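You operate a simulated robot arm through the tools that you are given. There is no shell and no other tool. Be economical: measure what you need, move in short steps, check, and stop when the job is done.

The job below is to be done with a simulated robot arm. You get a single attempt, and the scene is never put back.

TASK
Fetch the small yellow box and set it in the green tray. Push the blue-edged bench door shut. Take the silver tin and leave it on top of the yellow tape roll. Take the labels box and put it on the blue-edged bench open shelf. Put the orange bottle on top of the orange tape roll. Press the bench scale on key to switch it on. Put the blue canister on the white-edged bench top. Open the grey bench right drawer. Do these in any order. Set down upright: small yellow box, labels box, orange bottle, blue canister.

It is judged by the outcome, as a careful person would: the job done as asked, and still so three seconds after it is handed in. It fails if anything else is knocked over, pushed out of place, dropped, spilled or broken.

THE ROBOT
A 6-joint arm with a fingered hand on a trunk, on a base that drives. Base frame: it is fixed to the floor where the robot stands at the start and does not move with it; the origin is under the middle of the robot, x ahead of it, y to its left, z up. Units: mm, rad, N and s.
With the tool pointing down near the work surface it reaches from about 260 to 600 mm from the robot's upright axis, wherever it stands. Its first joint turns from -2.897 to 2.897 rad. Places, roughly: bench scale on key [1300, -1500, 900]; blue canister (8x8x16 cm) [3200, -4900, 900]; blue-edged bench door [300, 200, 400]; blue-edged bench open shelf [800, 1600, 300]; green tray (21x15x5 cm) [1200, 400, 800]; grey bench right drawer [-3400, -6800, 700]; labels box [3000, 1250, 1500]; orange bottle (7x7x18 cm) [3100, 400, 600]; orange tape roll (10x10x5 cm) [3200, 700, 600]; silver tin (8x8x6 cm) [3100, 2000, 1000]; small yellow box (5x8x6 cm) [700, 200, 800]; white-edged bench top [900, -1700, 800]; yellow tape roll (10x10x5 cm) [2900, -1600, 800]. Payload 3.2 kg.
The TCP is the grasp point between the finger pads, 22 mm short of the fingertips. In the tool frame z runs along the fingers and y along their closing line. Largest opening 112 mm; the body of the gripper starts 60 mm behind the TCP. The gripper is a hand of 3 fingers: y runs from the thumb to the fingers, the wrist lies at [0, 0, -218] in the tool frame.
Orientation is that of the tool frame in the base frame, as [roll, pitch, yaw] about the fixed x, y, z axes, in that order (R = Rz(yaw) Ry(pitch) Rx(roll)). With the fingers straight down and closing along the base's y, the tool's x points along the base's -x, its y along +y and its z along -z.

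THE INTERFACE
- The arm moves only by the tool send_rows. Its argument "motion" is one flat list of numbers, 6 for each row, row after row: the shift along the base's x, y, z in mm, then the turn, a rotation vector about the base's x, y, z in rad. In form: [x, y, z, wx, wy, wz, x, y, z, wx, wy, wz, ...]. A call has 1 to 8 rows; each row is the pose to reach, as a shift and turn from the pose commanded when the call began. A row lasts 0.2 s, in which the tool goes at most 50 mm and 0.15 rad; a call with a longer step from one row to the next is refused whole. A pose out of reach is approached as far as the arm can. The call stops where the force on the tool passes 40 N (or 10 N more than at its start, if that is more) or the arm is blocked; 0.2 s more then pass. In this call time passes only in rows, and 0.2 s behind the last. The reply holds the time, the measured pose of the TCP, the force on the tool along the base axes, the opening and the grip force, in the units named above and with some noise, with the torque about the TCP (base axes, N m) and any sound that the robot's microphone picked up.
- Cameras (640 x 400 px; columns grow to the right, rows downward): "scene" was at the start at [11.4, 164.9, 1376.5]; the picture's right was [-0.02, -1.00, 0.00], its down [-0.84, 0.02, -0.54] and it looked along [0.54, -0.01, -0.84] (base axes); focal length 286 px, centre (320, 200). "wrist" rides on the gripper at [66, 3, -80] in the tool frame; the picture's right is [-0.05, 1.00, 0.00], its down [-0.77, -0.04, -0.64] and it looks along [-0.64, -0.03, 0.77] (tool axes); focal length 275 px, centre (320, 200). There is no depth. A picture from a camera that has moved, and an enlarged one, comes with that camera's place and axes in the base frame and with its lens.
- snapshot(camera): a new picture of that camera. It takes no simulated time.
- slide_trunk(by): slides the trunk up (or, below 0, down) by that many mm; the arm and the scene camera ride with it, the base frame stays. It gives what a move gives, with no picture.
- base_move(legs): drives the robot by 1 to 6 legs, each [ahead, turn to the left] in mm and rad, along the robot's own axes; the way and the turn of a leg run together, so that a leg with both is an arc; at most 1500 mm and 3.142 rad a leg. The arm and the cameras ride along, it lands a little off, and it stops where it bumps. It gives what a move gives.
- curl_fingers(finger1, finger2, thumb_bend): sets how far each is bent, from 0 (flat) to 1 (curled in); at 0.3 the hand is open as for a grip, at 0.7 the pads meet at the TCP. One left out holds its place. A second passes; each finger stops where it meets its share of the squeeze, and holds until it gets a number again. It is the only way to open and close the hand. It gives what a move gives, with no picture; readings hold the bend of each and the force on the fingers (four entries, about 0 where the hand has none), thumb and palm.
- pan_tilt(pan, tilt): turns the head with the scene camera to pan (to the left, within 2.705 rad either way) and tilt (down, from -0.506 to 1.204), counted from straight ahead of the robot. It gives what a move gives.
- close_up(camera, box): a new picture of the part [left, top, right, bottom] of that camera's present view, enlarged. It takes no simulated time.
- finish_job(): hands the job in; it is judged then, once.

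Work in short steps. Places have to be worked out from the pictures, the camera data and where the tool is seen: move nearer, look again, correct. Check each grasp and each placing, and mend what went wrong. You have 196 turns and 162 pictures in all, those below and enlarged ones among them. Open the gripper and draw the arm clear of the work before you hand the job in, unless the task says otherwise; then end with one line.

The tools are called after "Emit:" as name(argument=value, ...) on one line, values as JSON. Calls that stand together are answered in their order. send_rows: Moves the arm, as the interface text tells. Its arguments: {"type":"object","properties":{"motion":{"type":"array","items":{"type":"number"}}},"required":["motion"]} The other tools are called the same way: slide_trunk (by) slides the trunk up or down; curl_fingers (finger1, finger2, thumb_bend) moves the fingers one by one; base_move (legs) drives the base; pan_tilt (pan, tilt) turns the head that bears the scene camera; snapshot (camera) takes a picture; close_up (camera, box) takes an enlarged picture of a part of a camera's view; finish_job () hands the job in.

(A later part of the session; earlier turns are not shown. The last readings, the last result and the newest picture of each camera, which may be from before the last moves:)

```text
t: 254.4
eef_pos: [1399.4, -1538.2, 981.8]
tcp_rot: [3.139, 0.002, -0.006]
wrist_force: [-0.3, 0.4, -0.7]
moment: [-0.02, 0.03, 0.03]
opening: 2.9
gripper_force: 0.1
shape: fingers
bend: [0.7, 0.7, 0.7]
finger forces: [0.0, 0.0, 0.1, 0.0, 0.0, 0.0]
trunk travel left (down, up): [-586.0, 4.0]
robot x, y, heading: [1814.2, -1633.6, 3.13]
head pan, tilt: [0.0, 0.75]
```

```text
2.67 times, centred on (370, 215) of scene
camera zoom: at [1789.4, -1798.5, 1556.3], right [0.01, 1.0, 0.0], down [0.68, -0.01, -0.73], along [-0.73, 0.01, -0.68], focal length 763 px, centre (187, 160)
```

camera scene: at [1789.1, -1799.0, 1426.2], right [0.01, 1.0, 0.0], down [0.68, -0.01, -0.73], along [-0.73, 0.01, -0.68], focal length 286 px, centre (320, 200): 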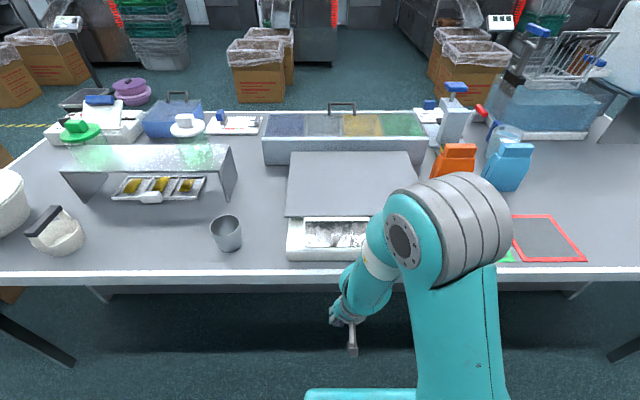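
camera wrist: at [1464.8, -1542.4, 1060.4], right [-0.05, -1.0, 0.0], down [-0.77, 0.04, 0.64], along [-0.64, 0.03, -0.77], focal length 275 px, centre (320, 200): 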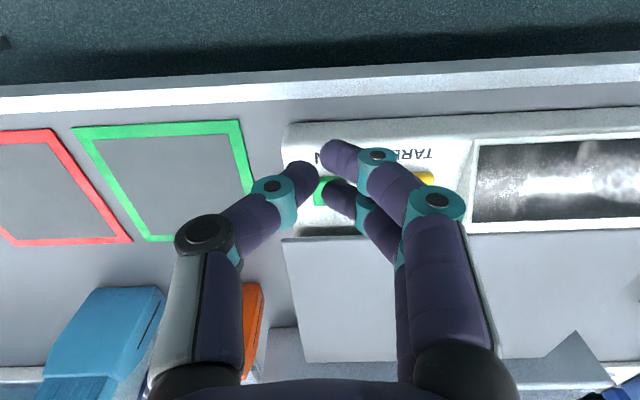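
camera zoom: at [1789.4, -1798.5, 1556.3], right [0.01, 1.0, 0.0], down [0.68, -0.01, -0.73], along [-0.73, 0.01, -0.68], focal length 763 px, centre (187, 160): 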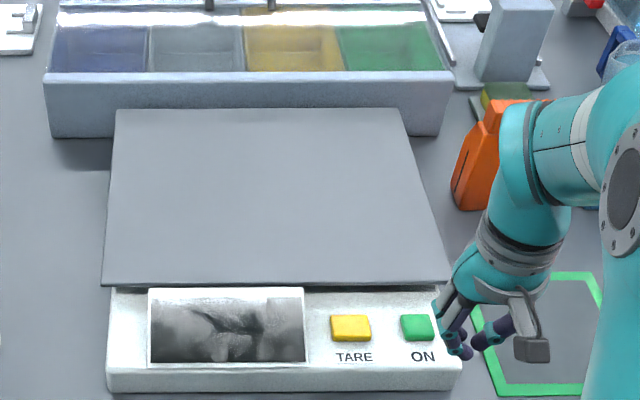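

Both views agree: the ON key is at (1307, -1539, 855). I move the closed fingertips above it and take a close look before pressing.

Emit:
send_rows(motion=[-30, 0, -20, 0, 0, 0, -60, -1, -40, 0, 0, 0, -91, -1, -60, 0, 0, 0, -91, -1, -80, 0, 0, 0])

Emit:
close_up(camera="scene", box=[320, 180, 480, 280])

Emit:
snapshot(camera="wrist")

```text
t: 255.4
eef_pos: [1305.6, -1544.1, 900.3]
tcp_rot: [3.14, 0.002, -0.005]
wrist_force: [0.6, 0.4, -0.9]
moment: [0.0, -0.04, 0.06]
opening: 2.5
gripper_force: 0.0
shape: fingers
bend: [0.7, 0.7, 0.7]
finger forces: [0.0, 0.0, 0.0, 0.1, 0.0, 0.2]
trunk travel left (down, up): [-586.0, 4.0]
robot x, y, heading: [1816.1, -1633.4, 3.131]
head pan, tilt: [0.0, 0.75]
```

```text
4.00 times, centred on (400, 230) of scene
camera zoom: at [1789.3, -1798.9, 1556.3], right [0.01, 1.0, 0.0], down [0.68, -0.01, -0.73], along [-0.73, 0.01, -0.68], focal length 1145 px, centre (0, 80)
```

zoom: 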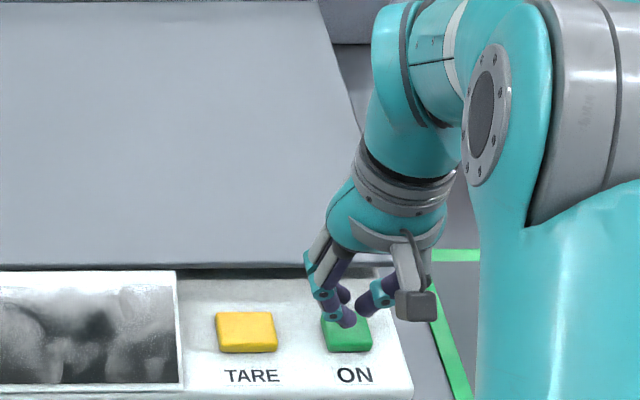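

```text
72 pictures are left
camera wrist: at [1372.2, -1547.2, 980.4], right [-0.05, -1.0, 0.0], down [-0.77, 0.04, 0.64], along [-0.64, 0.03, -0.77], focal length 275 px, centre (320, 200)
```

wrist: 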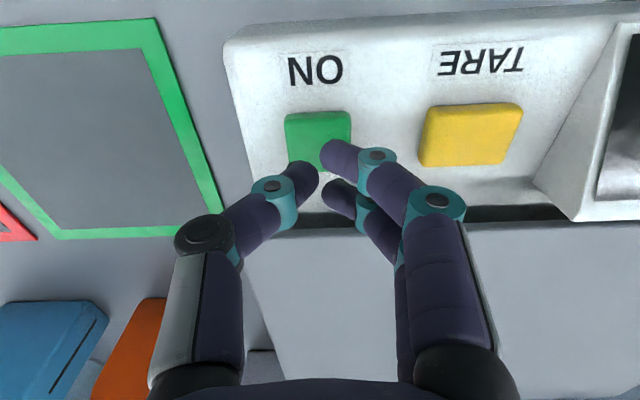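

The fingertips will land right on the ON key and well clear of TARE and the pan. I press down in small steps until there is a clear push.

Emit:
send_rows(motion=[3, 1, -12, 0, 0, 0, 3, 1, -18, 0, 0, 0, 3, 1, -22, 0, 0, 0, 3, 1, -25, 0, 0, 0, 3, 1, -28, 0, 0, 0, 3, 1, -31, 0, 0, 0])

Emit:
close_up(camera="scene", box=[280, 180, 440, 280])

```text
t: 256.9
eef_pos: [1311.3, -1541.2, 872.6]
tcp_rot: [3.141, 0.007, -0.005]
wrist_force: [-4.5, 2.0, 34.8]
moment: [0.09, -0.07, 0.04]
opening: 0.0
gripper_force: 17.7
shape: fingers
bend: [0.72, 0.72, 0.72]
finger forces: [8.1, 7.7, 0.0, 0.0, 19.3, 0.1]
trunk travel left (down, up): [-586.0, 4.0]
robot x, y, heading: [1810.3, -1631.3, 3.133]
head pan, tilt: [0.0, 0.75]
heard: click
```

```text
4.00 times, centred on (360, 230) of scene
camera zoom: at [1792.2, -1799.5, 1556.7], right [0.01, 1.0, 0.0], down [0.68, -0.01, -0.73], along [-0.73, 0.01, -0.68], focal length 1145 px, centre (160, 80)
```

zoom: 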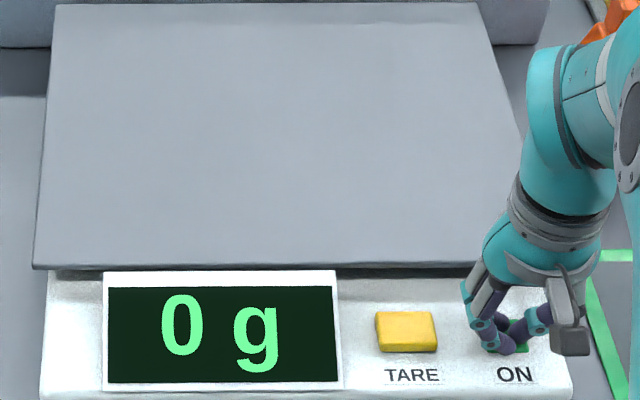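

The scale clicked on and shows "0 g". I lift off, back away and drive down the aisle toward the blue canister.

Emit:
send_rows(motion=[0, 0, 40, 0, 0, 0, 0, 0, 85, 0, 0, 0, 20, 0, 120, 0, 0, 0, 50, 0, 140, 0, 0, 0, 80, -10, 150, 0, 0, 0])

Emit:
base_move(legs=[[-220, 0], [0, 1.575], [1500, 0]])

Emit:
pan_tilt(pan=0.2, tilt=0.35)

Emit:
snapshot(camera="scene")

```text
t: 258.1
eef_pos: [1393.5, -1550.9, 1021.6]
tcp_rot: [3.141, 0.002, -0.005]
wrist_force: [0.3, -0.4, -0.3]
moment: [-0.01, 0.05, 0.03]
opening: 2.1
gripper_force: 0.0
shape: fingers
bend: [0.7, 0.7, 0.7]
finger forces: [0.0, 0.0, 0.1, 0.1, 0.0, 0.1]
trunk travel left (down, up): [-586.0, 4.0]
robot x, y, heading: [1816.6, -1635.9, 3.134]
head pan, tilt: [0.0, 0.75]
```

```text
t: 270.7
eef_pos: [1938.4, -3571.6, 1019.9]
tcp_rot: [-3.141, 0.002, 1.56]
wrist_force: [-0.6, 0.0, -0.5]
moment: [-0.03, -0.02, -0.02]
opening: 2.0
gripper_force: 0.1
shape: fingers
bend: [0.7, 0.7, 0.7]
finger forces: [0.0, 0.0, 0.0, 0.0, 0.1, 0.1]
trunk travel left (down, up): [-586.0, 4.0]
robot x, y, heading: [2022.6, -3153.3, -1.587]
head pan, tilt: [0.0, 0.75]
```

```text
t: 271.6
eef_pos: [1939.4, -3569.9, 1020.1]
tcp_rot: [3.141, 0.002, 1.56]
wrist_force: [-0.3, 0.1, -0.6]
moment: [0.0, 0.0, 0.01]
opening: 1.9
gripper_force: 0.1
shape: fingers
bend: [0.7, 0.7, 0.7]
finger forces: [0.0, 0.0, 0.1, 0.0, 0.0, 0.0]
trunk travel left (down, up): [-586.0, 4.0]
robot x, y, heading: [2022.6, -3152.0, -1.587]
head pan, tilt: [0.201, 0.351]
```

```text
70 pictures are left
camera scene: at [2208.9, -3184.9, 1591.8], right [-0.98, -0.18, 0.0], down [-0.06, 0.34, -0.94], along [0.17, -0.92, -0.34], focal length 286 px, centre (320, 200)
```

scene: 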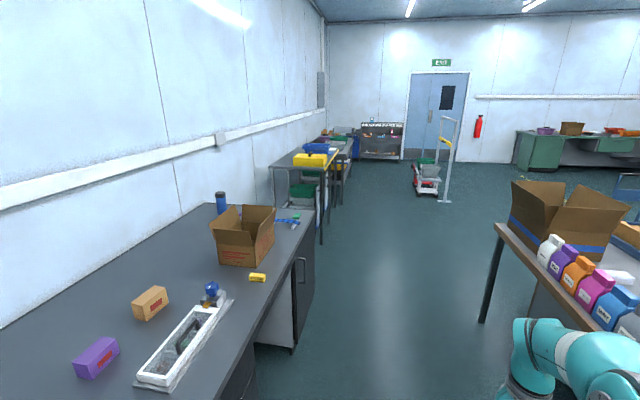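

The canister stands at the far back corner of the black bench, about (3230, -4930). Its end is free, so I'll drive past and look into the gap beyond the bench.

Emit:
base_move(legs=[[1150, 0], [1130, 0.016]])

Emit:
pan_tilt(pan=1.5, tilt=0.6)

Emit:
snapshot(camera="scene")

```text
t: 282.7
eef_pos: [1877.9, -5821.9, 1020.6]
tcp_rot: [-3.14, 0.001, 1.546]
wrist_force: [0.8, 0.2, -0.1]
moment: [0.0, -0.02, -0.03]
opening: 1.8
gripper_force: 0.0
shape: fingers
bend: [0.7, 0.7, 0.7]
finger forces: [0.0, 0.0, 0.1, 0.0, 0.1, 0.1]
trunk travel left (down, up): [-586.0, 4.0]
robot x, y, heading: [1968.9, -5401.3, -1.598]
head pan, tilt: [0.201, 0.351]
```

```text
t: 284.1
eef_pos: [1877.8, -5823.1, 1020.1]
tcp_rot: [3.141, 0.001, 1.548]
wrist_force: [-0.3, 0.3, 0.7]
moment: [-0.01, 0.01, -0.01]
opening: 1.8
gripper_force: 0.0
shape: fingers
bend: [0.7, 0.7, 0.7]
finger forces: [0.1, 0.0, 0.0, 0.0, 0.0, 0.1]
trunk travel left (down, up): [-586.0, 4.0]
robot x, y, heading: [1966.7, -5404.9, -1.602]
head pan, tilt: [1.499, 0.6]
```

```text
69 pictures are left
camera scene: at [2226.0, -5357.4, 1569.1], right [-0.1, -0.99, 0.0], down [-0.56, 0.06, -0.83], along [0.82, -0.08, -0.56], focal length 286 px, centre (320, 200)
```

scene: 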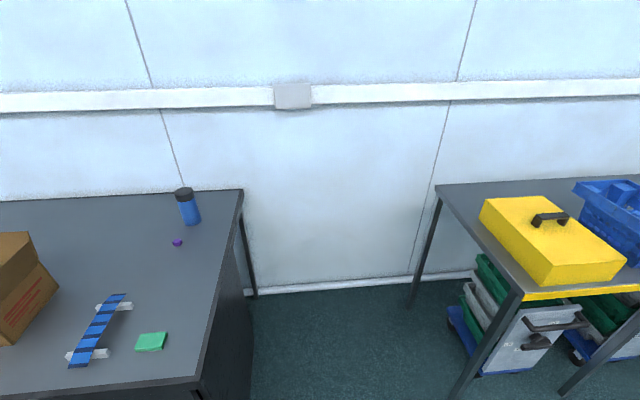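

The gap beyond the black bench runs y −5085 to −6030, and the canister is at (3218, -4910). I reverse into the gap along y≈−5540, then turn to face the bench end.

Emit:
base_move(legs=[[140, 0], [0, -1.54]])

Emit:
base_move(legs=[[-1050, 0]])

```text
t: 289.2
eef_pos: [1543.4, -5474.4, 1021.4]
tcp_rot: [3.141, 0.001, 0.024]
wrist_force: [-0.1, -0.2, 0.0]
moment: [-0.03, 0.01, -0.01]
opening: 2.2
gripper_force: 0.0
shape: fingers
bend: [0.7, 0.7, 0.7]
finger forces: [0.0, 0.0, 0.0, 0.0, 0.0, 0.0]
trunk travel left (down, up): [-586.0, 4.0]
robot x, y, heading: [1966.3, -5544.2, -3.118]
head pan, tilt: [1.499, 0.6]
```

```text
t: 294.6
eef_pos: [2584.5, -5455.0, 1020.4]
tcp_rot: [-3.141, 0.003, 0.015]
wrist_force: [-0.6, -0.6, 0.8]
moment: [-0.02, -0.02, 0.02]
opening: 1.9
gripper_force: 0.1
shape: fingers
bend: [0.7, 0.7, 0.7]
finger forces: [0.0, 0.0, 0.0, 0.1, 0.0, 0.0]
trunk travel left (down, up): [-586.0, 4.0]
robot x, y, heading: [3007.6, -5525.8, -3.131]
head pan, tilt: [1.499, 0.6]
```

In position. I turn right to face the bench end and open the hand, then look.

Emit:
base_move(legs=[[0, -1.581], [100, 0]])

Emit:
curl_fingers(finger1=0.3, finger2=0.3, thumb_bend=0.3)

Emit:
pan_tilt(pan=-0.2, tilt=0.85)

Emit:
snapshot(camera="scene")

Emit:
snapshot(camera="wrist")

```text
t: 299.6
eef_pos: [3087.0, -5002.7, 1018.7]
tcp_rot: [3.141, 0.001, -1.565]
wrist_force: [-0.5, 0.8, 0.4]
moment: [-0.01, 0.01, -0.02]
opening: 1.7
gripper_force: 0.1
shape: fingers
bend: [0.7, 0.7, 0.7]
finger forces: [0.0, 0.1, 0.0, 0.0, 0.0, 0.0]
trunk travel left (down, up): [-586.0, 4.0]
robot x, y, heading: [3010.4, -5423.5, 1.575]
head pan, tilt: [1.499, 0.6]
```

```text
t: 300.6
eef_pos: [3085.1, -5002.9, 1020.7]
tcp_rot: [-3.141, 0.003, -1.565]
wrist_force: [0.7, 0.3, 0.5]
moment: [0.02, 0.03, -0.01]
opening: 110.9
gripper_force: 0.1
shape: fingers
bend: [0.3, 0.3, 0.3]
finger forces: [0.0, 0.0, 0.0, 0.1, 0.0, 0.0]
trunk travel left (down, up): [-586.0, 4.0]
robot x, y, heading: [3007.7, -5428.8, 1.577]
head pan, tilt: [1.499, 0.6]
```

```text
t: 302.3
eef_pos: [3086.0, -5003.2, 1020.7]
tcp_rot: [-3.14, 0.002, -1.565]
wrist_force: [-0.4, -0.6, -0.1]
moment: [0.02, 0.0, 0.0]
opening: 110.9
gripper_force: 0.0
shape: fingers
bend: [0.3, 0.3, 0.3]
finger forces: [0.1, 0.0, 0.0, 0.0, 0.0, 0.0]
trunk travel left (down, up): [-586.0, 4.0]
robot x, y, heading: [3004.4, -5427.4, 1.573]
head pan, tilt: [-0.201, 0.85]
```

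```text
68 pictures are left
camera scene: at [2858.7, -5407.9, 1548.2], right [0.98, -0.2, 0.0], down [-0.15, -0.74, -0.66], along [0.13, 0.65, -0.75], focal length 286 px, centre (320, 200)
```

scene: 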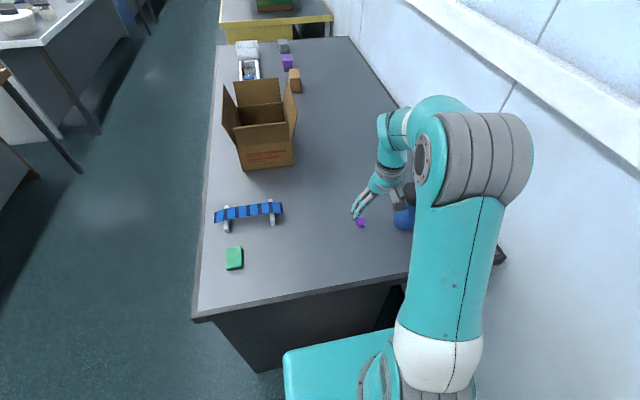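

```text
67 pictures are left
camera wrist: at [3082.2, -5069.8, 1099.8], right [-1.0, 0.04, 0.0], down [0.03, 0.77, 0.64], along [0.03, 0.64, -0.77], focal length 275 px, centre (320, 200)
```

wrist: 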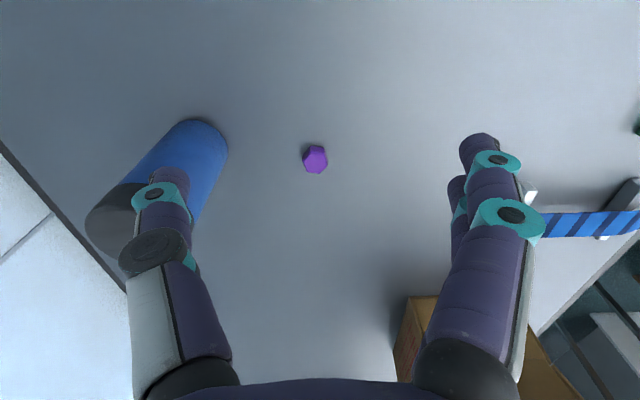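

The canister is to the right of the hand, near (3235, -4905). I raise the hand and move beside it for a clearer look.

Emit:
send_rows(motion=[10, -15, 30, 0, 0, 0, 35, -30, 55, 0, 0, 0, 75, -40, 65, 0, 0, 0, 110, -40, 70, 0, 0, 0, 145, -30, 70, 0, 0, 0])

Emit:
snapshot(camera="wrist")

Emit:
snapshot(camera="scene")

```text
t: 303.5
eef_pos: [3231.7, -5034.8, 1089.7]
tcp_rot: [3.14, 0.001, -1.565]
wrist_force: [0.4, 0.6, 0.6]
moment: [0.02, 0.02, 0.02]
opening: 111.4
gripper_force: 0.1
shape: fingers
bend: [0.3, 0.3, 0.3]
finger forces: [0.1, 0.0, 0.1, 0.0, 0.1, 0.1]
trunk travel left (down, up): [-586.0, 4.0]
robot x, y, heading: [3006.7, -5421.8, 1.575]
head pan, tilt: [-0.201, 0.85]
```

```text
66 pictures are left
camera wrist: at [3228.3, -5100.3, 1169.3], right [-1.0, 0.04, 0.0], down [0.03, 0.77, 0.64], along [0.02, 0.64, -0.77], focal length 275 px, centre (320, 200)
```

wrist: 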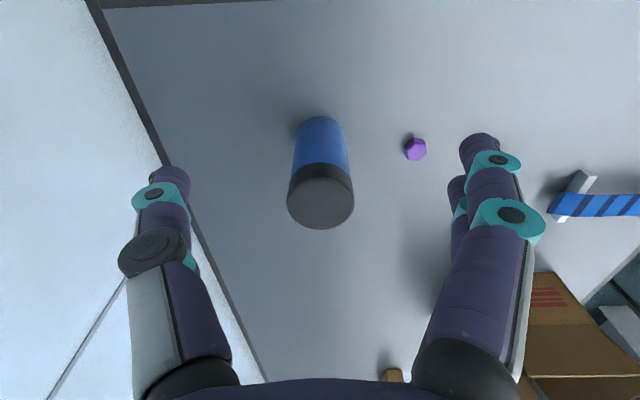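

```text
65 pictures are left
camera scene: at [2859.6, -5407.4, 1548.3], right [0.98, -0.2, 0.0], down [-0.15, -0.74, -0.66], along [0.13, 0.65, -0.75], focal length 286 px, centre (320, 200)
```

scene: 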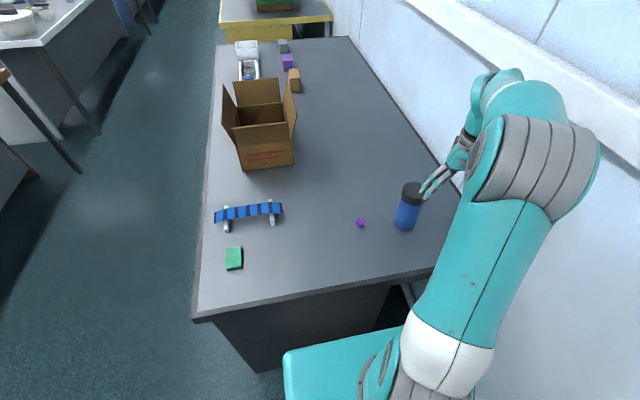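

The canister's centre is (3234, -4912), top z≈948. I move above it and descend around it.

Emit:
send_rows(motion=[1, 42, -5, 0, 0, 0, 2, 84, -10, 0, 0, 0, 3, 123, -20, 0, 0, 0, 3, 123, -65, 0, 0, 0])

Emit:
snapshot(camera="wrist")

```text
t: 304.5
eef_pos: [3232.1, -4911.2, 1025.2]
tcp_rot: [-3.141, 0.0, -1.565]
wrist_force: [-0.2, -0.2, 0.6]
moment: [0.0, -0.01, 0.0]
opening: 111.7
gripper_force: 0.0
shape: fingers
bend: [0.3, 0.3, 0.3]
finger forces: [0.1, 0.0, 0.0, 0.1, 0.0, 0.0]
trunk travel left (down, up): [-586.0, 4.0]
robot x, y, heading: [3009.8, -5428.5, 1.574]
head pan, tilt: [-0.201, 0.85]
```

```text
64 pictures are left
camera wrist: at [3229.1, -4977.2, 1104.0], right [-1.0, 0.04, 0.0], down [0.03, 0.77, 0.64], along [0.03, 0.64, -0.77], focal length 275 px, centre (320, 200)
```

wrist: 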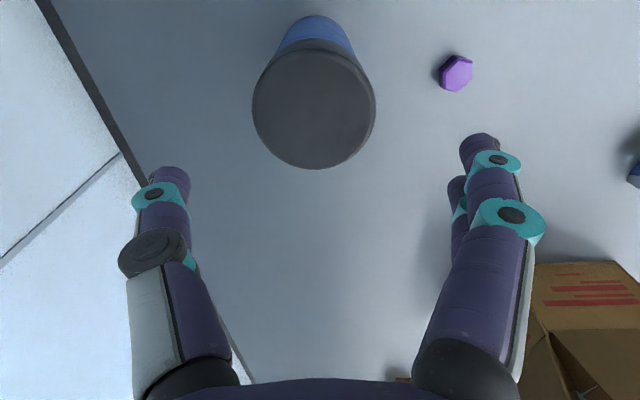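

Cap centre confirmed at (3235, -4916). I descend 125 mm and close.

Emit:
send_rows(motion=[3, -5, -40, 0, 0, 0, 3, -5, -80, 0, 0, 0, 3, -5, -110, 0, 0, 0, 3, -5, -125, 0, 0, 0])

Emit:
curl_fingers(finger1=0.7, finger2=0.7, thumb_bend=0.7)

Emit:
snapshot(camera="wrist")

```text
t: 305.5
eef_pos: [3237.5, -4912.2, 914.1]
tcp_rot: [-3.133, 0.019, -1.565]
wrist_force: [-2.0, -5.3, 26.2]
moment: [0.25, -0.01, 0.03]
opening: 117.8
gripper_force: 16.1
shape: fingers
bend: [0.3, 0.3, 0.3]
finger forces: [7.9, 9.4, 0.0, 0.0, 15.0, 0.0]
trunk travel left (down, up): [-586.0, 4.0]
robot x, y, heading: [3009.8, -5424.1, 1.571]
head pan, tilt: [-0.201, 0.85]
stopped in row 4: the force on the tool passed its limit at 49 N (the readings are from after the stop); the commanded pose is now the measured one
```

```text
t: 306.0
eef_pos: [3237.8, -4912.1, 915.8]
tcp_rot: [-3.132, 0.026, -1.567]
wrist_force: [-2.4, -4.6, 21.5]
moment: [0.02, -0.14, -0.02]
opening: 65.2
gripper_force: 54.9
shape: fingers
bend: [0.63, 0.65, 0.65]
finger forces: [28.1, 29.4, 0.0, 0.0, 53.1, 0.1]
trunk travel left (down, up): [-586.0, 4.0]
robot x, y, heading: [3006.4, -5422.7, 1.573]
head pan, tilt: [-0.201, 0.85]
stopped: the force on the tool passed its limit at 42 N (the readings are from after the stop); the commanded pose is now the measured one
```

```text
63 pictures are left
camera wrist: at [3233.4, -4980.1, 993.6], right [-1.0, 0.04, -0.01], down [0.02, 0.76, 0.65], along [0.03, 0.65, -0.76], focal length 275 px, centre (320, 200)
```

wrist: 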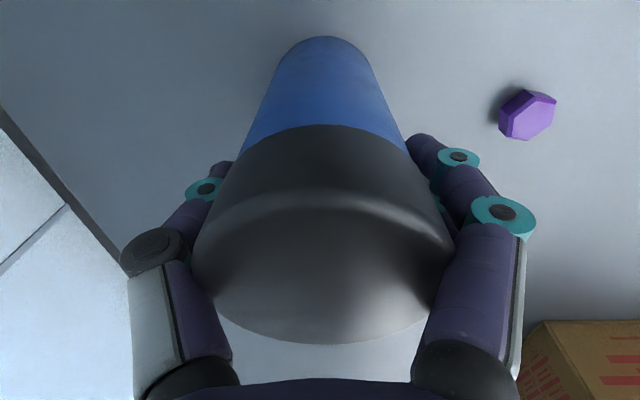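

The palm touched the lid, but the fingers have a firm grip (55 N). I lift slightly and check.

Emit:
send_rows(motion=[0, 0, 10, 0, 0, 0, 0, 0, 40, 0, 0, 0, 0, 0, 80, 0, 0, 0])

Emit:
snapshot(camera="wrist")

Emit:
close_up(camera="scene", box=[330, 120, 530, 260])

```text
t: 306.8
eef_pos: [3236.1, -4912.0, 992.9]
tcp_rot: [-3.133, 0.019, -1.566]
wrist_force: [0.7, -0.2, -2.4]
moment: [-0.01, 0.0, -0.01]
opening: 65.2
gripper_force: 45.7
shape: fingers
bend: [0.63, 0.65, 0.64]
finger forces: [22.3, 24.4, 0.1, 0.1, 44.9, 0.0]
trunk travel left (down, up): [-586.0, 4.0]
robot x, y, heading: [3007.9, -5428.8, 1.575]
head pan, tilt: [-0.201, 0.85]
```

```text
62 pictures are left
camera wrist: at [3232.8, -4979.8, 1071.1], right [-1.0, 0.04, -0.01], down [0.03, 0.76, 0.65], along [0.03, 0.65, -0.76], focal length 275 px, centre (320, 200)
```

wrist: 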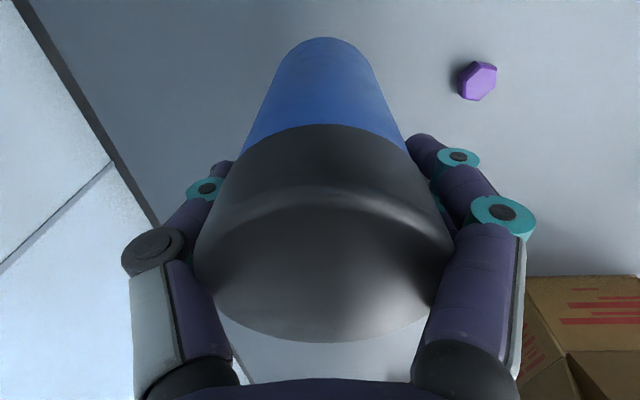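

```text
2.86 times, centred on (430, 190) of scene
camera zoom: at [2858.6, -5408.0, 1548.1], right [0.98, -0.2, 0.0], down [-0.15, -0.74, -0.66], along [0.13, 0.65, -0.75], focal length 818 px, centre (6, 229)
```

zoom: 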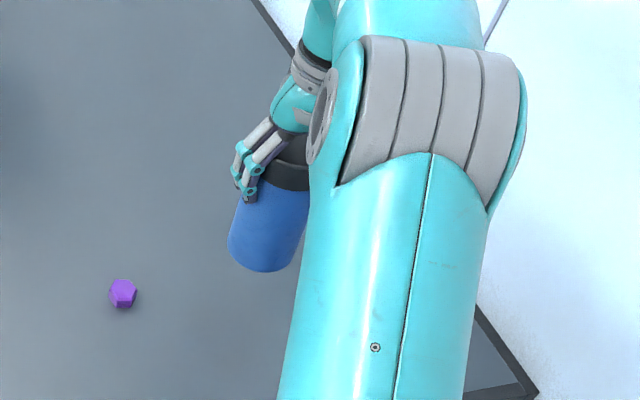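

The canister is held upright. I raise and draw the arm in, then leave the gap: back, turn left, out to the aisle, and north to the white bench.

Emit:
send_rows(motion=[-15, -10, 35, 0, 0, 0, -40, -30, 60, 0, 0, 0, -75, -50, 75, 0, 0, 0, -110, -75, 80, 0, 0, 0, -140, -100, 80, 0, 0, 0])

Emit:
base_move(legs=[[-110, 0], [0, 1.567], [1010, 0], [0, -1.571]])

```text
t: 308.0
eef_pos: [3098.4, -5010.7, 1071.6]
tcp_rot: [-3.132, 0.02, -1.565]
wrist_force: [-1.0, 0.8, -3.3]
moment: [0.03, -0.02, 0.01]
opening: 64.7
gripper_force: 43.9
shape: fingers
bend: [0.63, 0.65, 0.64]
finger forces: [21.8, 23.7, 0.1, 0.1, 43.3, 0.1]
trunk travel left (down, up): [-586.0, 4.0]
robot x, y, heading: [3003.8, -5427.4, 1.572]
head pan, tilt: [-0.201, 0.85]
```

```text
t: 321.6
eef_pos: [2092.4, -5125.4, 1071.2]
tcp_rot: [-3.134, 0.018, -1.552]
wrist_force: [-0.1, 0.7, -2.8]
moment: [-0.04, 0.0, -0.02]
opening: 64.3
gripper_force: 42.5
shape: fingers
bend: [0.63, 0.65, 0.64]
finger forces: [19.9, 23.2, 0.0, 0.1, 41.4, 0.1]
trunk travel left (down, up): [-586.0, 4.0]
robot x, y, heading: [2004.0, -5542.3, 1.585]
head pan, tilt: [-0.201, 0.85]
```

Grip is steady. I drive north along the aisle to y≈−800.

Emit:
base_move(legs=[[1500, -0.014], [1500, 0], [1500, 0], [230, 0], [0, 1.571]])

Emit:
pan_tilt(pan=0.0, tilt=0.7)

Emit:
snapshot(camera="scene")

Emit:
snapshot(camera="wrist")

```text
t: 348.4
eef_pos: [1555.9, -673.0, 1072.3]
tcp_rot: [-3.132, 0.019, -0.015]
wrist_force: [-0.5, -0.2, -2.7]
moment: [0.03, -0.02, 0.0]
opening: 64.2
gripper_force: 40.6
shape: fingers
bend: [0.63, 0.64, 0.64]
finger forces: [18.5, 22.5, 0.1, 0.1, 39.7, 0.1]
trunk travel left (down, up): [-586.0, 4.0]
robot x, y, heading: [1969.4, -773.6, 3.122]
head pan, tilt: [-0.201, 0.85]
```

```text
t: 349.1
eef_pos: [1554.9, -672.7, 1072.2]
tcp_rot: [-3.135, 0.02, -0.015]
wrist_force: [0.0, 1.1, -3.3]
moment: [0.01, 0.0, 0.02]
opening: 64.2
gripper_force: 40.3
shape: fingers
bend: [0.63, 0.64, 0.64]
finger forces: [18.5, 22.6, 0.0, 0.0, 39.9, 0.0]
trunk travel left (down, up): [-586.0, 4.0]
robot x, y, heading: [1967.8, -774.2, 3.121]
head pan, tilt: [0.0, 0.7]
```

```text
60 pictures are left
camera scene: at [1941.2, -938.0, 1560.5], right [0.02, 1.0, 0.0], down [0.64, -0.01, -0.76], along [-0.76, 0.02, -0.64], focal length 286 px, centre (320, 200)
```

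scene: 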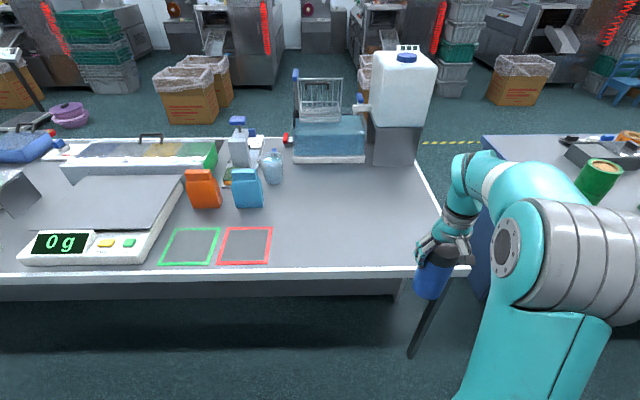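

```text
59 pictures are left
camera wrist: at [1622.4, -676.8, 1150.0], right [-0.06, -1.0, -0.01], down [-0.76, 0.04, 0.65], along [-0.65, 0.05, -0.76], focal length 275 px, centre (320, 200)
```

wrist: 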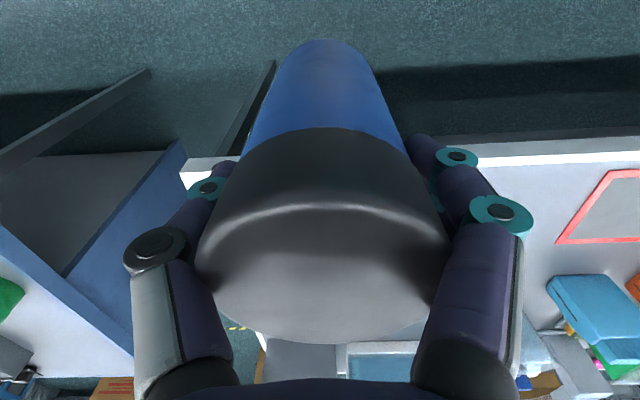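

The bench area around (1250, -760) is empty. I drive 180 mm closer and lower the canister there.

Emit:
base_move(legs=[[180, 0]])

Emit:
send_rows(motion=[-35, -25, 0, 0, 0, 0, -70, -50, 0, 0, 0, 0, -105, -75, 0, 0, 0, 0, -130, -90, -20, 0, 0, 0, -130, -90, -60, 0, 0, 0, -130, -90, -95, 0, 0, 0])

Emit:
snapshot(camera="scene")

```text
t: 350.6
eef_pos: [1374.9, -667.6, 1070.7]
tcp_rot: [-3.132, 0.018, -0.018]
wrist_force: [0.2, 0.9, -2.5]
moment: [0.02, 0.0, -0.01]
opening: 64.4
gripper_force: 40.7
shape: fingers
bend: [0.63, 0.64, 0.64]
finger forces: [18.5, 22.5, 0.0, 0.0, 39.7, 0.1]
trunk travel left (down, up): [-586.0, 4.0]
robot x, y, heading: [1789.4, -769.9, 3.12]
head pan, tilt: [0.0, 0.7]
```

```text
t: 352.1
eef_pos: [1242.9, -754.2, 977.0]
tcp_rot: [-3.135, 0.02, -0.017]
wrist_force: [0.4, -0.6, -2.5]
moment: [-0.02, -0.01, 0.02]
opening: 64.2
gripper_force: 38.7
shape: fingers
bend: [0.62, 0.64, 0.63]
finger forces: [17.7, 22.0, 0.1, 0.0, 38.5, 0.0]
trunk travel left (down, up): [-586.0, 4.0]
robot x, y, heading: [1784.8, -773.6, 3.116]
head pan, tilt: [0.0, 0.7]
```

```text
58 pictures are left
camera scene: at [1760.7, -934.3, 1560.5], right [0.02, 1.0, 0.0], down [0.64, -0.01, -0.76], along [-0.76, 0.02, -0.64], focal length 286 px, centre (320, 200)
```

scene: 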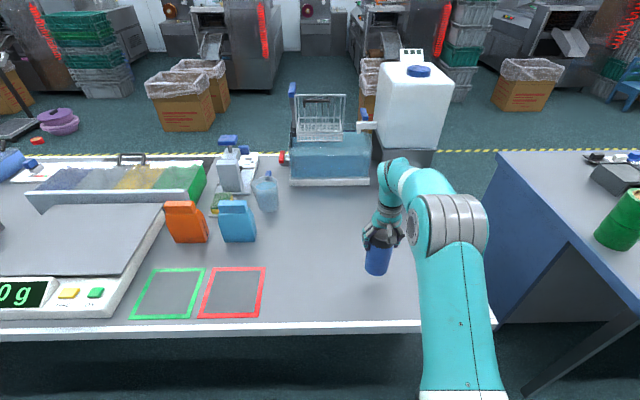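

The spot is clear. I lower in steps to contact.

Emit:
send_rows(motion=[0, 0, -25, 0, 0, 0, 0, 0, -40, 0, 0, 0, 0, 0, -46, 0, 0, 0, 0, 0, -51, 0, 0, 0, 0, 0, -56, 0, 0, 0, 0, 0, -61, 0, 0, 0, 0, 0, -65, 0, 0, 0, 0, 0, -69, 0, 0, 0])

```text
t: 353.8
eef_pos: [1243.1, -758.5, 916.5]
tcp_rot: [-3.134, 0.034, -0.018]
wrist_force: [5.1, -0.7, 22.5]
moment: [0.38, -0.21, -0.09]
opening: 64.4
gripper_force: 46.5
shape: fingers
bend: [0.63, 0.65, 0.63]
finger forces: [21.3, 25.0, 0.1, 0.1, 47.3, 0.1]
trunk travel left (down, up): [-586.0, 4.0]
robot x, y, heading: [1788.6, -767.9, 3.12]
head pan, tilt: [0.0, 0.7]
stopped in row 8: the force on the tool passed its limit at 44 N (the readings are from after the stop); the commanded pose is now the measured one
```

It is down on the bench. I ease the pressure, open the hand gradually and rise.

Emit:
send_rows(motion=[0, 0, 3, 0, 0, 0])

Emit:
curl_fingers(finger1=0.56, finger2=0.56, thumb_bend=0.56)

Emit:
curl_fingers(finger1=0.3, finger2=0.3, thumb_bend=0.3)

Emit:
send_rows(motion=[0, 0, 40, 0, 0, 0, 0, 0, 85, 0, 0, 0, 0, 0, 130, 0, 0, 0, 30, 0, 160, 0, 0, 0])

Emit:
snapshot(camera="wrist")

```text
t: 354.2
eef_pos: [1244.2, -757.4, 917.0]
tcp_rot: [-3.133, 0.031, -0.016]
wrist_force: [3.2, 0.2, 10.4]
moment: [0.25, -0.1, -0.07]
opening: 64.1
gripper_force: 41.5
shape: fingers
bend: [0.63, 0.65, 0.63]
finger forces: [18.9, 22.5, 0.0, 0.0, 42.8, 0.0]
trunk travel left (down, up): [-586.0, 4.0]
robot x, y, heading: [1786.9, -767.3, 3.119]
head pan, tilt: [0.0, 0.7]
```

```text
t: 355.2
eef_pos: [1243.6, -758.4, 917.7]
tcp_rot: [-3.134, 0.03, -0.017]
wrist_force: [3.0, -2.8, 12.0]
moment: [-0.01, 0.06, 0.04]
opening: 67.8
gripper_force: 46.7
shape: fingers
bend: [0.55, 0.56, 0.56]
finger forces: [21.2, 26.9, 0.0, 0.0, 44.4, 0.0]
trunk travel left (down, up): [-586.0, 4.0]
robot x, y, heading: [1788.4, -772.3, 3.121]
head pan, tilt: [0.0, 0.7]
```

```text
t: 356.2
eef_pos: [1242.6, -758.2, 917.8]
tcp_rot: [-3.132, 0.029, -0.017]
wrist_force: [1.4, 0.3, 4.4]
moment: [0.02, 0.02, -0.01]
opening: 113.4
gripper_force: 4.4
shape: fingers
bend: [0.3, 0.3, 0.3]
finger forces: [1.1, 2.7, 0.0, 0.0, 5.0, 0.0]
trunk travel left (down, up): [-586.0, 4.0]
robot x, y, heading: [1792.1, -771.3, 3.114]
head pan, tilt: [0.0, 0.7]
```

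```text
t: 357.2
eef_pos: [1275.6, -756.9, 1077.1]
tcp_rot: [-3.132, 0.029, -0.017]
wrist_force: [0.4, -0.4, -0.3]
moment: [0.0, 0.02, -0.01]
opening: 112.1
gripper_force: 0.1
shape: fingers
bend: [0.3, 0.3, 0.3]
finger forces: [0.1, 0.1, 0.0, 0.0, 0.1, 0.1]
trunk travel left (down, up): [-586.0, 4.0]
robot x, y, heading: [1789.6, -767.8, 3.119]
head pan, tilt: [0.0, 0.7]
```

```text
57 pictures are left
camera wrist: at [1342.6, -762.7, 1154.0], right [-0.06, -1.0, -0.01], down [-0.75, 0.04, 0.66], along [-0.66, 0.05, -0.75], focal length 275 px, centre (320, 200)
```

wrist: 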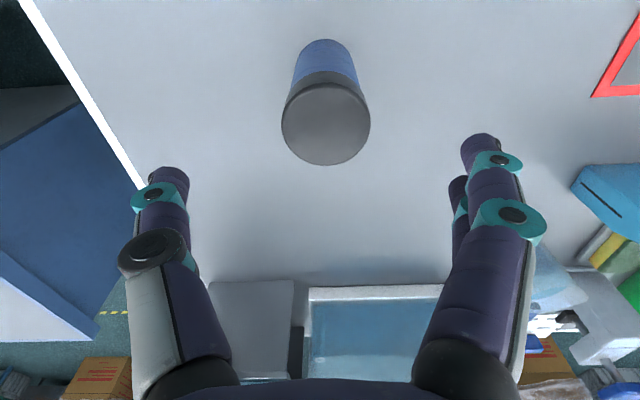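

The canister stands upright on the white bench. Now the labels box: I draw in the arm, back away and drive north to y≈1320, then face the shelf.

Emit:
send_rows(motion=[40, 0, 10, 0, 0, 0, 80, 0, 15, 0, 0, 0, 110, 0, 15, 0, 0, 0])

Emit:
base_move(legs=[[-230, 0], [0, -1.55], [1050, 0], [1040, 0], [0, -1.571]])

Emit:
pan_tilt(pan=0.0, tilt=0.25)

Emit:
snapshot(camera="scene")

```text
t: 358.0
eef_pos: [1384.5, -756.4, 1092.5]
tcp_rot: [-3.133, 0.029, -0.016]
wrist_force: [0.0, 0.6, -0.7]
moment: [0.01, -0.02, -0.01]
opening: 112.2
gripper_force: 0.1
shape: fingers
bend: [0.3, 0.3, 0.3]
finger forces: [0.0, 0.0, 0.1, 0.1, 0.0, 0.0]
trunk travel left (down, up): [-586.0, 4.0]
robot x, y, heading: [1787.7, -767.4, 3.124]
head pan, tilt: [0.0, 0.7]
```

```text
t: 377.5
eef_pos: [2419.2, 1348.4, 1092.0]
tcp_rot: [-3.133, 0.029, 3.142]
wrist_force: [-1.1, 0.5, 0.6]
moment: [-0.01, 0.01, -0.01]
opening: 111.8
gripper_force: 0.0
shape: fingers
bend: [0.3, 0.3, 0.3]
finger forces: [0.0, 0.0, 0.0, 0.0, 0.1, 0.0]
trunk travel left (down, up): [-586.0, 4.0]
robot x, y, heading: [2016.6, 1353.6, -0.001]
head pan, tilt: [0.0, 0.7]
```

```text
t: 378.4
eef_pos: [2420.4, 1348.2, 1091.9]
tcp_rot: [-3.134, 0.028, -3.141]
wrist_force: [0.6, -0.4, 0.0]
moment: [-0.03, 0.05, -0.03]
opening: 111.8
gripper_force: 0.0
shape: fingers
bend: [0.3, 0.3, 0.3]
finger forces: [0.1, 0.0, 0.0, 0.0, 0.1, 0.0]
trunk travel left (down, up): [-586.0, 4.0]
robot x, y, heading: [2020.2, 1353.5, -0.003]
head pan, tilt: [0.0, 0.25]
```

```text
56 pictures are left
camera scene: at [2050.9, 1519.8, 1601.3], right [-0.01, -1.0, 0.0], down [-0.25, 0.0, -0.97], along [0.97, -0.01, -0.25], focal length 286 px, centre (320, 200)
```

scene: 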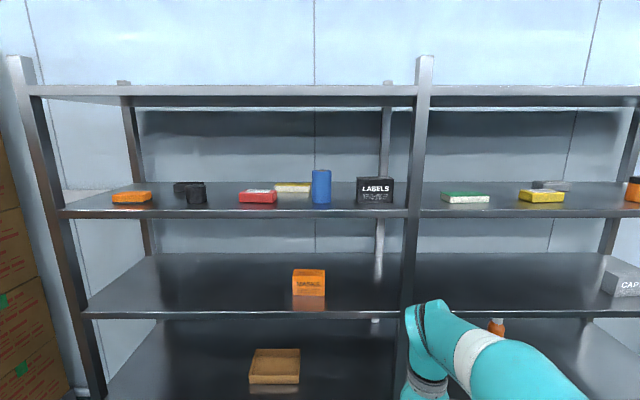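

The labels box looks about 122 mm wide and 96 mm high, which is wider than my opening. I need its depth, so I zoom in.

Emit:
close_up(camera="scene", box=[300, 160, 440, 230])

```text
4.57 times, centred on (370, 195) of scene
camera zoom: at [2050.9, 1519.8, 1601.3], right [-0.01, -1.0, 0.0], down [-0.25, 0.0, -0.97], along [0.97, -0.01, -0.25], focal length 1308 px, centre (91, 223)
```

zoom: 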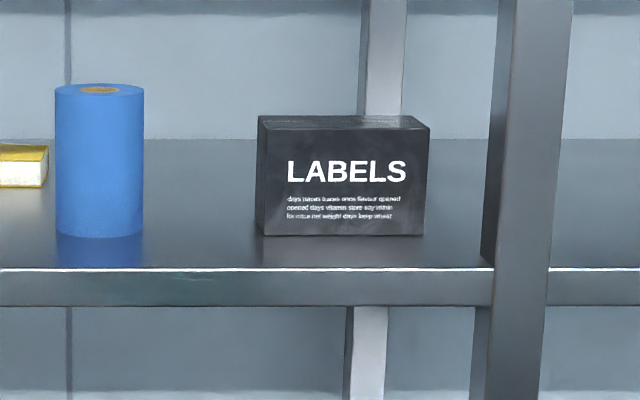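

The box measures about 122 × 58 × 90 mm with its long side along the shelf, too wide to grip from the front. My plan is to approach diagonally from the left (heading −0.8), nudge its right end back so it turns about 45°, then grip its 58 mm thickness. I drive to the start of that line first.

Emit:
base_move(legs=[[0, 1.13], [757, 0], [0, -1.93]])

Emit:
send_rows(motion=[20, -20, 40, 0, 0, 0, 40, -40, 75, -0.1, -0.1, 0, 45, -45, 120, -0.2, -0.195, 0, 50, -50, 165, -0.3, -0.29, 0, 55, -55, 210, -0.4, -0.39, 0, 60, -60, 255, -0.5, -0.486, 0, 65, -65, 295, -0.6, -0.58, 0, 70, -70, 320, -0.695, -0.676, 0])

Emit:
snapshot(camera="wrist")

```text
t: 389.9
eef_pos: [2622.8, 1730.1, 1093.6]
tcp_rot: [-3.132, 0.027, 2.338]
wrist_force: [0.3, -0.4, 1.1]
moment: [0.01, 0.0, 0.02]
opening: 112.0
gripper_force: 0.1
shape: fingers
bend: [0.3, 0.3, 0.3]
finger forces: [0.0, 0.1, 0.1, 0.0, 0.1, 0.0]
trunk travel left (down, up): [-586.0, 4.0]
robot x, y, heading: [2346.3, 2030.0, -0.808]
head pan, tilt: [0.0, 0.25]
```

```text
t: 391.6
eef_pos: [2694.4, 1661.3, 1414.4]
tcp_rot: [-3.141, 0.999, 2.33]
wrist_force: [-0.6, -0.5, -0.3]
moment: [0.0, -0.01, 0.0]
opening: 111.9
gripper_force: 0.1
shape: fingers
bend: [0.3, 0.3, 0.3]
finger forces: [0.1, 0.0, 0.0, 0.0, 0.1, 0.0]
trunk travel left (down, up): [-586.0, 4.0]
robot x, y, heading: [2345.0, 2024.3, -0.817]
head pan, tilt: [0.0, 0.25]
```

```text
54 pictures are left
camera wrist: at [2624.4, 1738.8, 1401.1], right [0.74, 0.67, 0.04], down [-0.11, 0.06, 0.99], along [0.66, -0.74, 0.12], focal length 275 px, centre (320, 200)
```

wrist: 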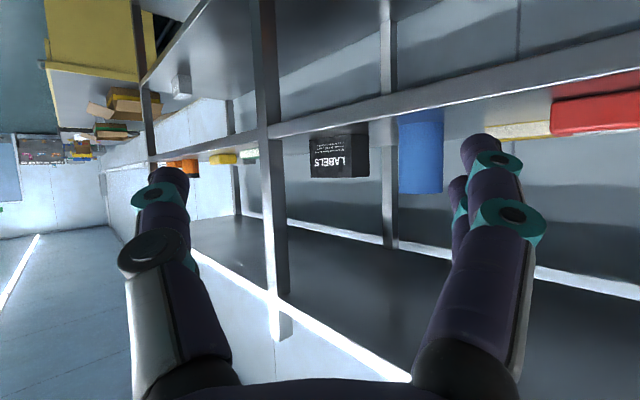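

The box, blue cylinder and post show clearly. I close the hand and drive 340 mm along this line, then look.

Emit:
curl_fingers(finger1=0.7, finger2=0.7, thumb_bend=0.7)

Emit:
base_move(legs=[[340, 0.01]])

Emit:
pan_tilt(pan=0.15, tilt=0.45)

Emit:
snapshot(camera="wrist")

Emit:
snapshot(camera="scene")

```text
t: 392.6
eef_pos: [2694.8, 1662.3, 1414.4]
tcp_rot: [3.141, 0.997, 2.332]
wrist_force: [0.6, 0.7, -0.8]
moment: [-0.02, -0.01, 0.0]
opening: 2.8
gripper_force: 0.0
shape: fingers
bend: [0.7, 0.7, 0.7]
finger forces: [0.1, 0.1, 0.1, 0.0, 0.0, 0.0]
trunk travel left (down, up): [-586.0, 4.0]
robot x, y, heading: [2345.1, 2024.7, -0.812]
head pan, tilt: [0.0, 0.25]
```

```text
t: 394.9
eef_pos: [2932.5, 1415.4, 1413.5]
tcp_rot: [3.14, 0.998, 2.337]
wrist_force: [0.7, -0.5, -0.9]
moment: [-0.02, 0.04, 0.0]
opening: 2.9
gripper_force: 0.1
shape: fingers
bend: [0.7, 0.7, 0.7]
finger forces: [0.0, 0.0, 0.1, 0.1, 0.0, 0.1]
trunk travel left (down, up): [-586.0, 4.0]
robot x, y, heading: [2582.2, 1782.9, -0.808]
head pan, tilt: [0.0, 0.25]
```

```text
t: 395.6
eef_pos: [2932.0, 1416.6, 1413.1]
tcp_rot: [-3.141, 0.998, 2.336]
wrist_force: [1.8, 0.3, 1.4]
moment: [0.03, -0.01, 0.01]
opening: 2.8
gripper_force: 0.1
shape: fingers
bend: [0.7, 0.7, 0.7]
finger forces: [0.0, 0.1, 0.0, 0.0, 0.1, 0.0]
trunk travel left (down, up): [-586.0, 4.0]
robot x, y, heading: [2583.7, 1780.0, -0.806]
head pan, tilt: [0.15, 0.45]
```

```text
53 pictures are left
camera wrist: at [2861.4, 1493.5, 1400.7], right [0.74, 0.67, 0.04], down [-0.11, 0.06, 0.99], along [0.67, -0.74, 0.12], focal length 275 px, centre (320, 200)
```

wrist: 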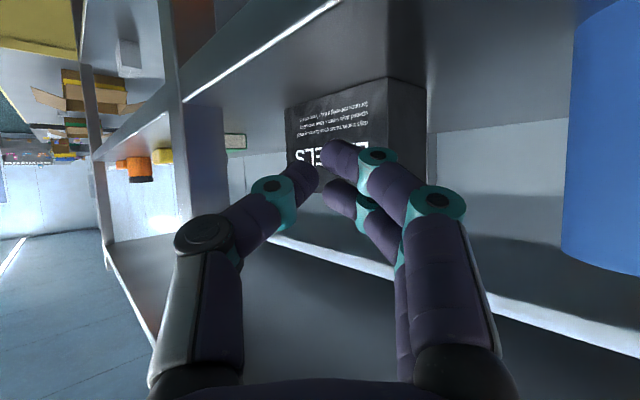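

```text
52 pictures are left
camera scene: at [2734.6, 1882.6, 1582.7], right [-0.61, -0.79, 0.0], down [-0.34, 0.27, -0.9], along [0.71, -0.55, -0.43], focal length 286 px, centre (320, 200)
```

scene: 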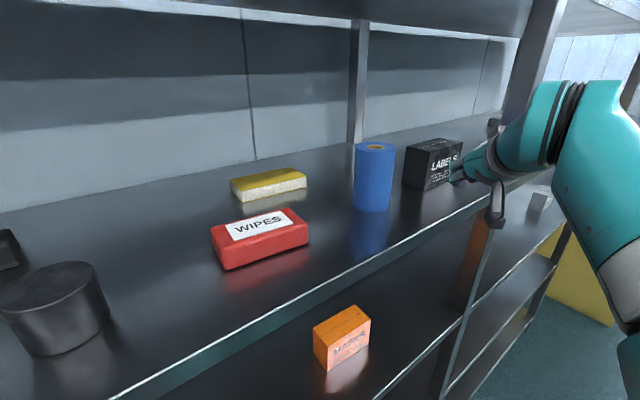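

The box's front face is at x≈3037, y 1253–1372. I bring the closed fingertips in front of its right end, then start the push.

Emit:
send_rows(motion=[10, -38, -6, 0, 0, 0, 22, -75, -14, 0, 0, 0, 36, -110, -22, 0, 0, 0, 50, -133, -27, 0, 0, 0])

Emit:
snapshot(camera="wrist")

```text
t: 396.6
eef_pos: [2981.0, 1282.4, 1382.8]
tcp_rot: [-3.141, 0.996, 2.335]
wrist_force: [-0.3, 0.3, 0.3]
moment: [-0.03, -0.02, 0.03]
opening: 3.2
gripper_force: 0.0
shape: fingers
bend: [0.7, 0.7, 0.7]
finger forces: [0.1, 0.0, 0.1, 0.1, 0.0, 0.0]
trunk travel left (down, up): [-586.0, 4.0]
robot x, y, heading: [2582.8, 1779.2, -0.809]
head pan, tilt: [0.15, 0.45]
```

```text
51 pictures are left
camera wrist: at [2911.2, 1359.6, 1369.5], right [0.74, 0.67, 0.04], down [-0.11, 0.06, 0.99], along [0.67, -0.74, 0.11], focal length 275 px, centre (320, 200)
```

wrist: 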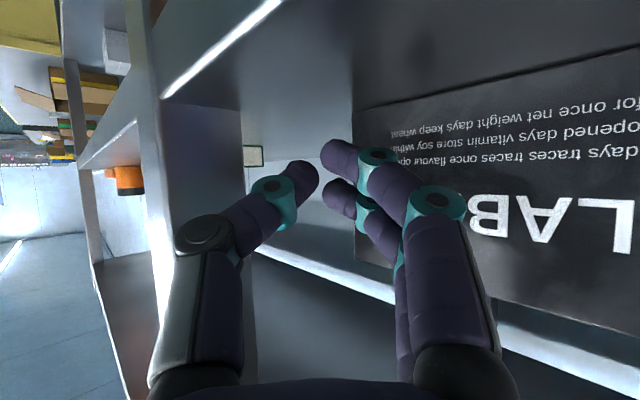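

Pushing with a diagonal fist would jam against the face. Better: with the hand opened, the box's left end fits diagonally between fingers and thumb (about 102 of 112 mm), and closing will swing it into line. I back out, move left and open.

Emit:
send_rows(motion=[-25, 26, 2, 0, 0, 0, -42, 60, 2, 0, 0, 0, -35, 100, 2, 0, 0, 0, -20, 128, 2, 0, 0, 0])

Emit:
curl_fingers(finger1=0.3, finger2=0.3, thumb_bend=0.3)

Emit:
snapshot(camera="wrist")

```text
t: 397.6
eef_pos: [2960.1, 1412.4, 1390.2]
tcp_rot: [3.141, 0.999, 2.337]
wrist_force: [1.1, 0.1, 0.2]
moment: [0.01, -0.03, 0.0]
opening: 2.9
gripper_force: 0.1
shape: fingers
bend: [0.7, 0.7, 0.7]
finger forces: [0.1, 0.0, 0.0, 0.0, 0.0, 0.0]
trunk travel left (down, up): [-586.0, 4.0]
robot x, y, heading: [2581.7, 1779.5, -0.803]
head pan, tilt: [0.15, 0.45]
```

```text
t: 398.6
eef_pos: [2960.9, 1409.9, 1389.8]
tcp_rot: [3.141, 0.998, 2.335]
wrist_force: [-0.4, 0.7, -0.2]
moment: [0.0, 0.0, 0.0]
opening: 110.9
gripper_force: 0.0
shape: fingers
bend: [0.3, 0.3, 0.3]
finger forces: [0.1, 0.1, 0.0, 0.1, 0.1, 0.0]
trunk travel left (down, up): [-586.0, 4.0]
robot x, y, heading: [2578.1, 1779.5, -0.807]
head pan, tilt: [0.15, 0.45]
```

```text
50 pictures are left
camera wrist: at [2890.1, 1487.9, 1376.5], right [0.74, 0.67, 0.04], down [-0.11, 0.06, 0.99], along [0.67, -0.74, 0.12], focal length 275 px, centre (320, 200)
```

wrist: 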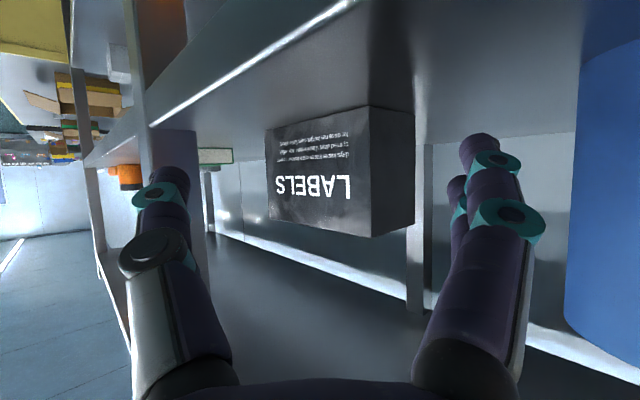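

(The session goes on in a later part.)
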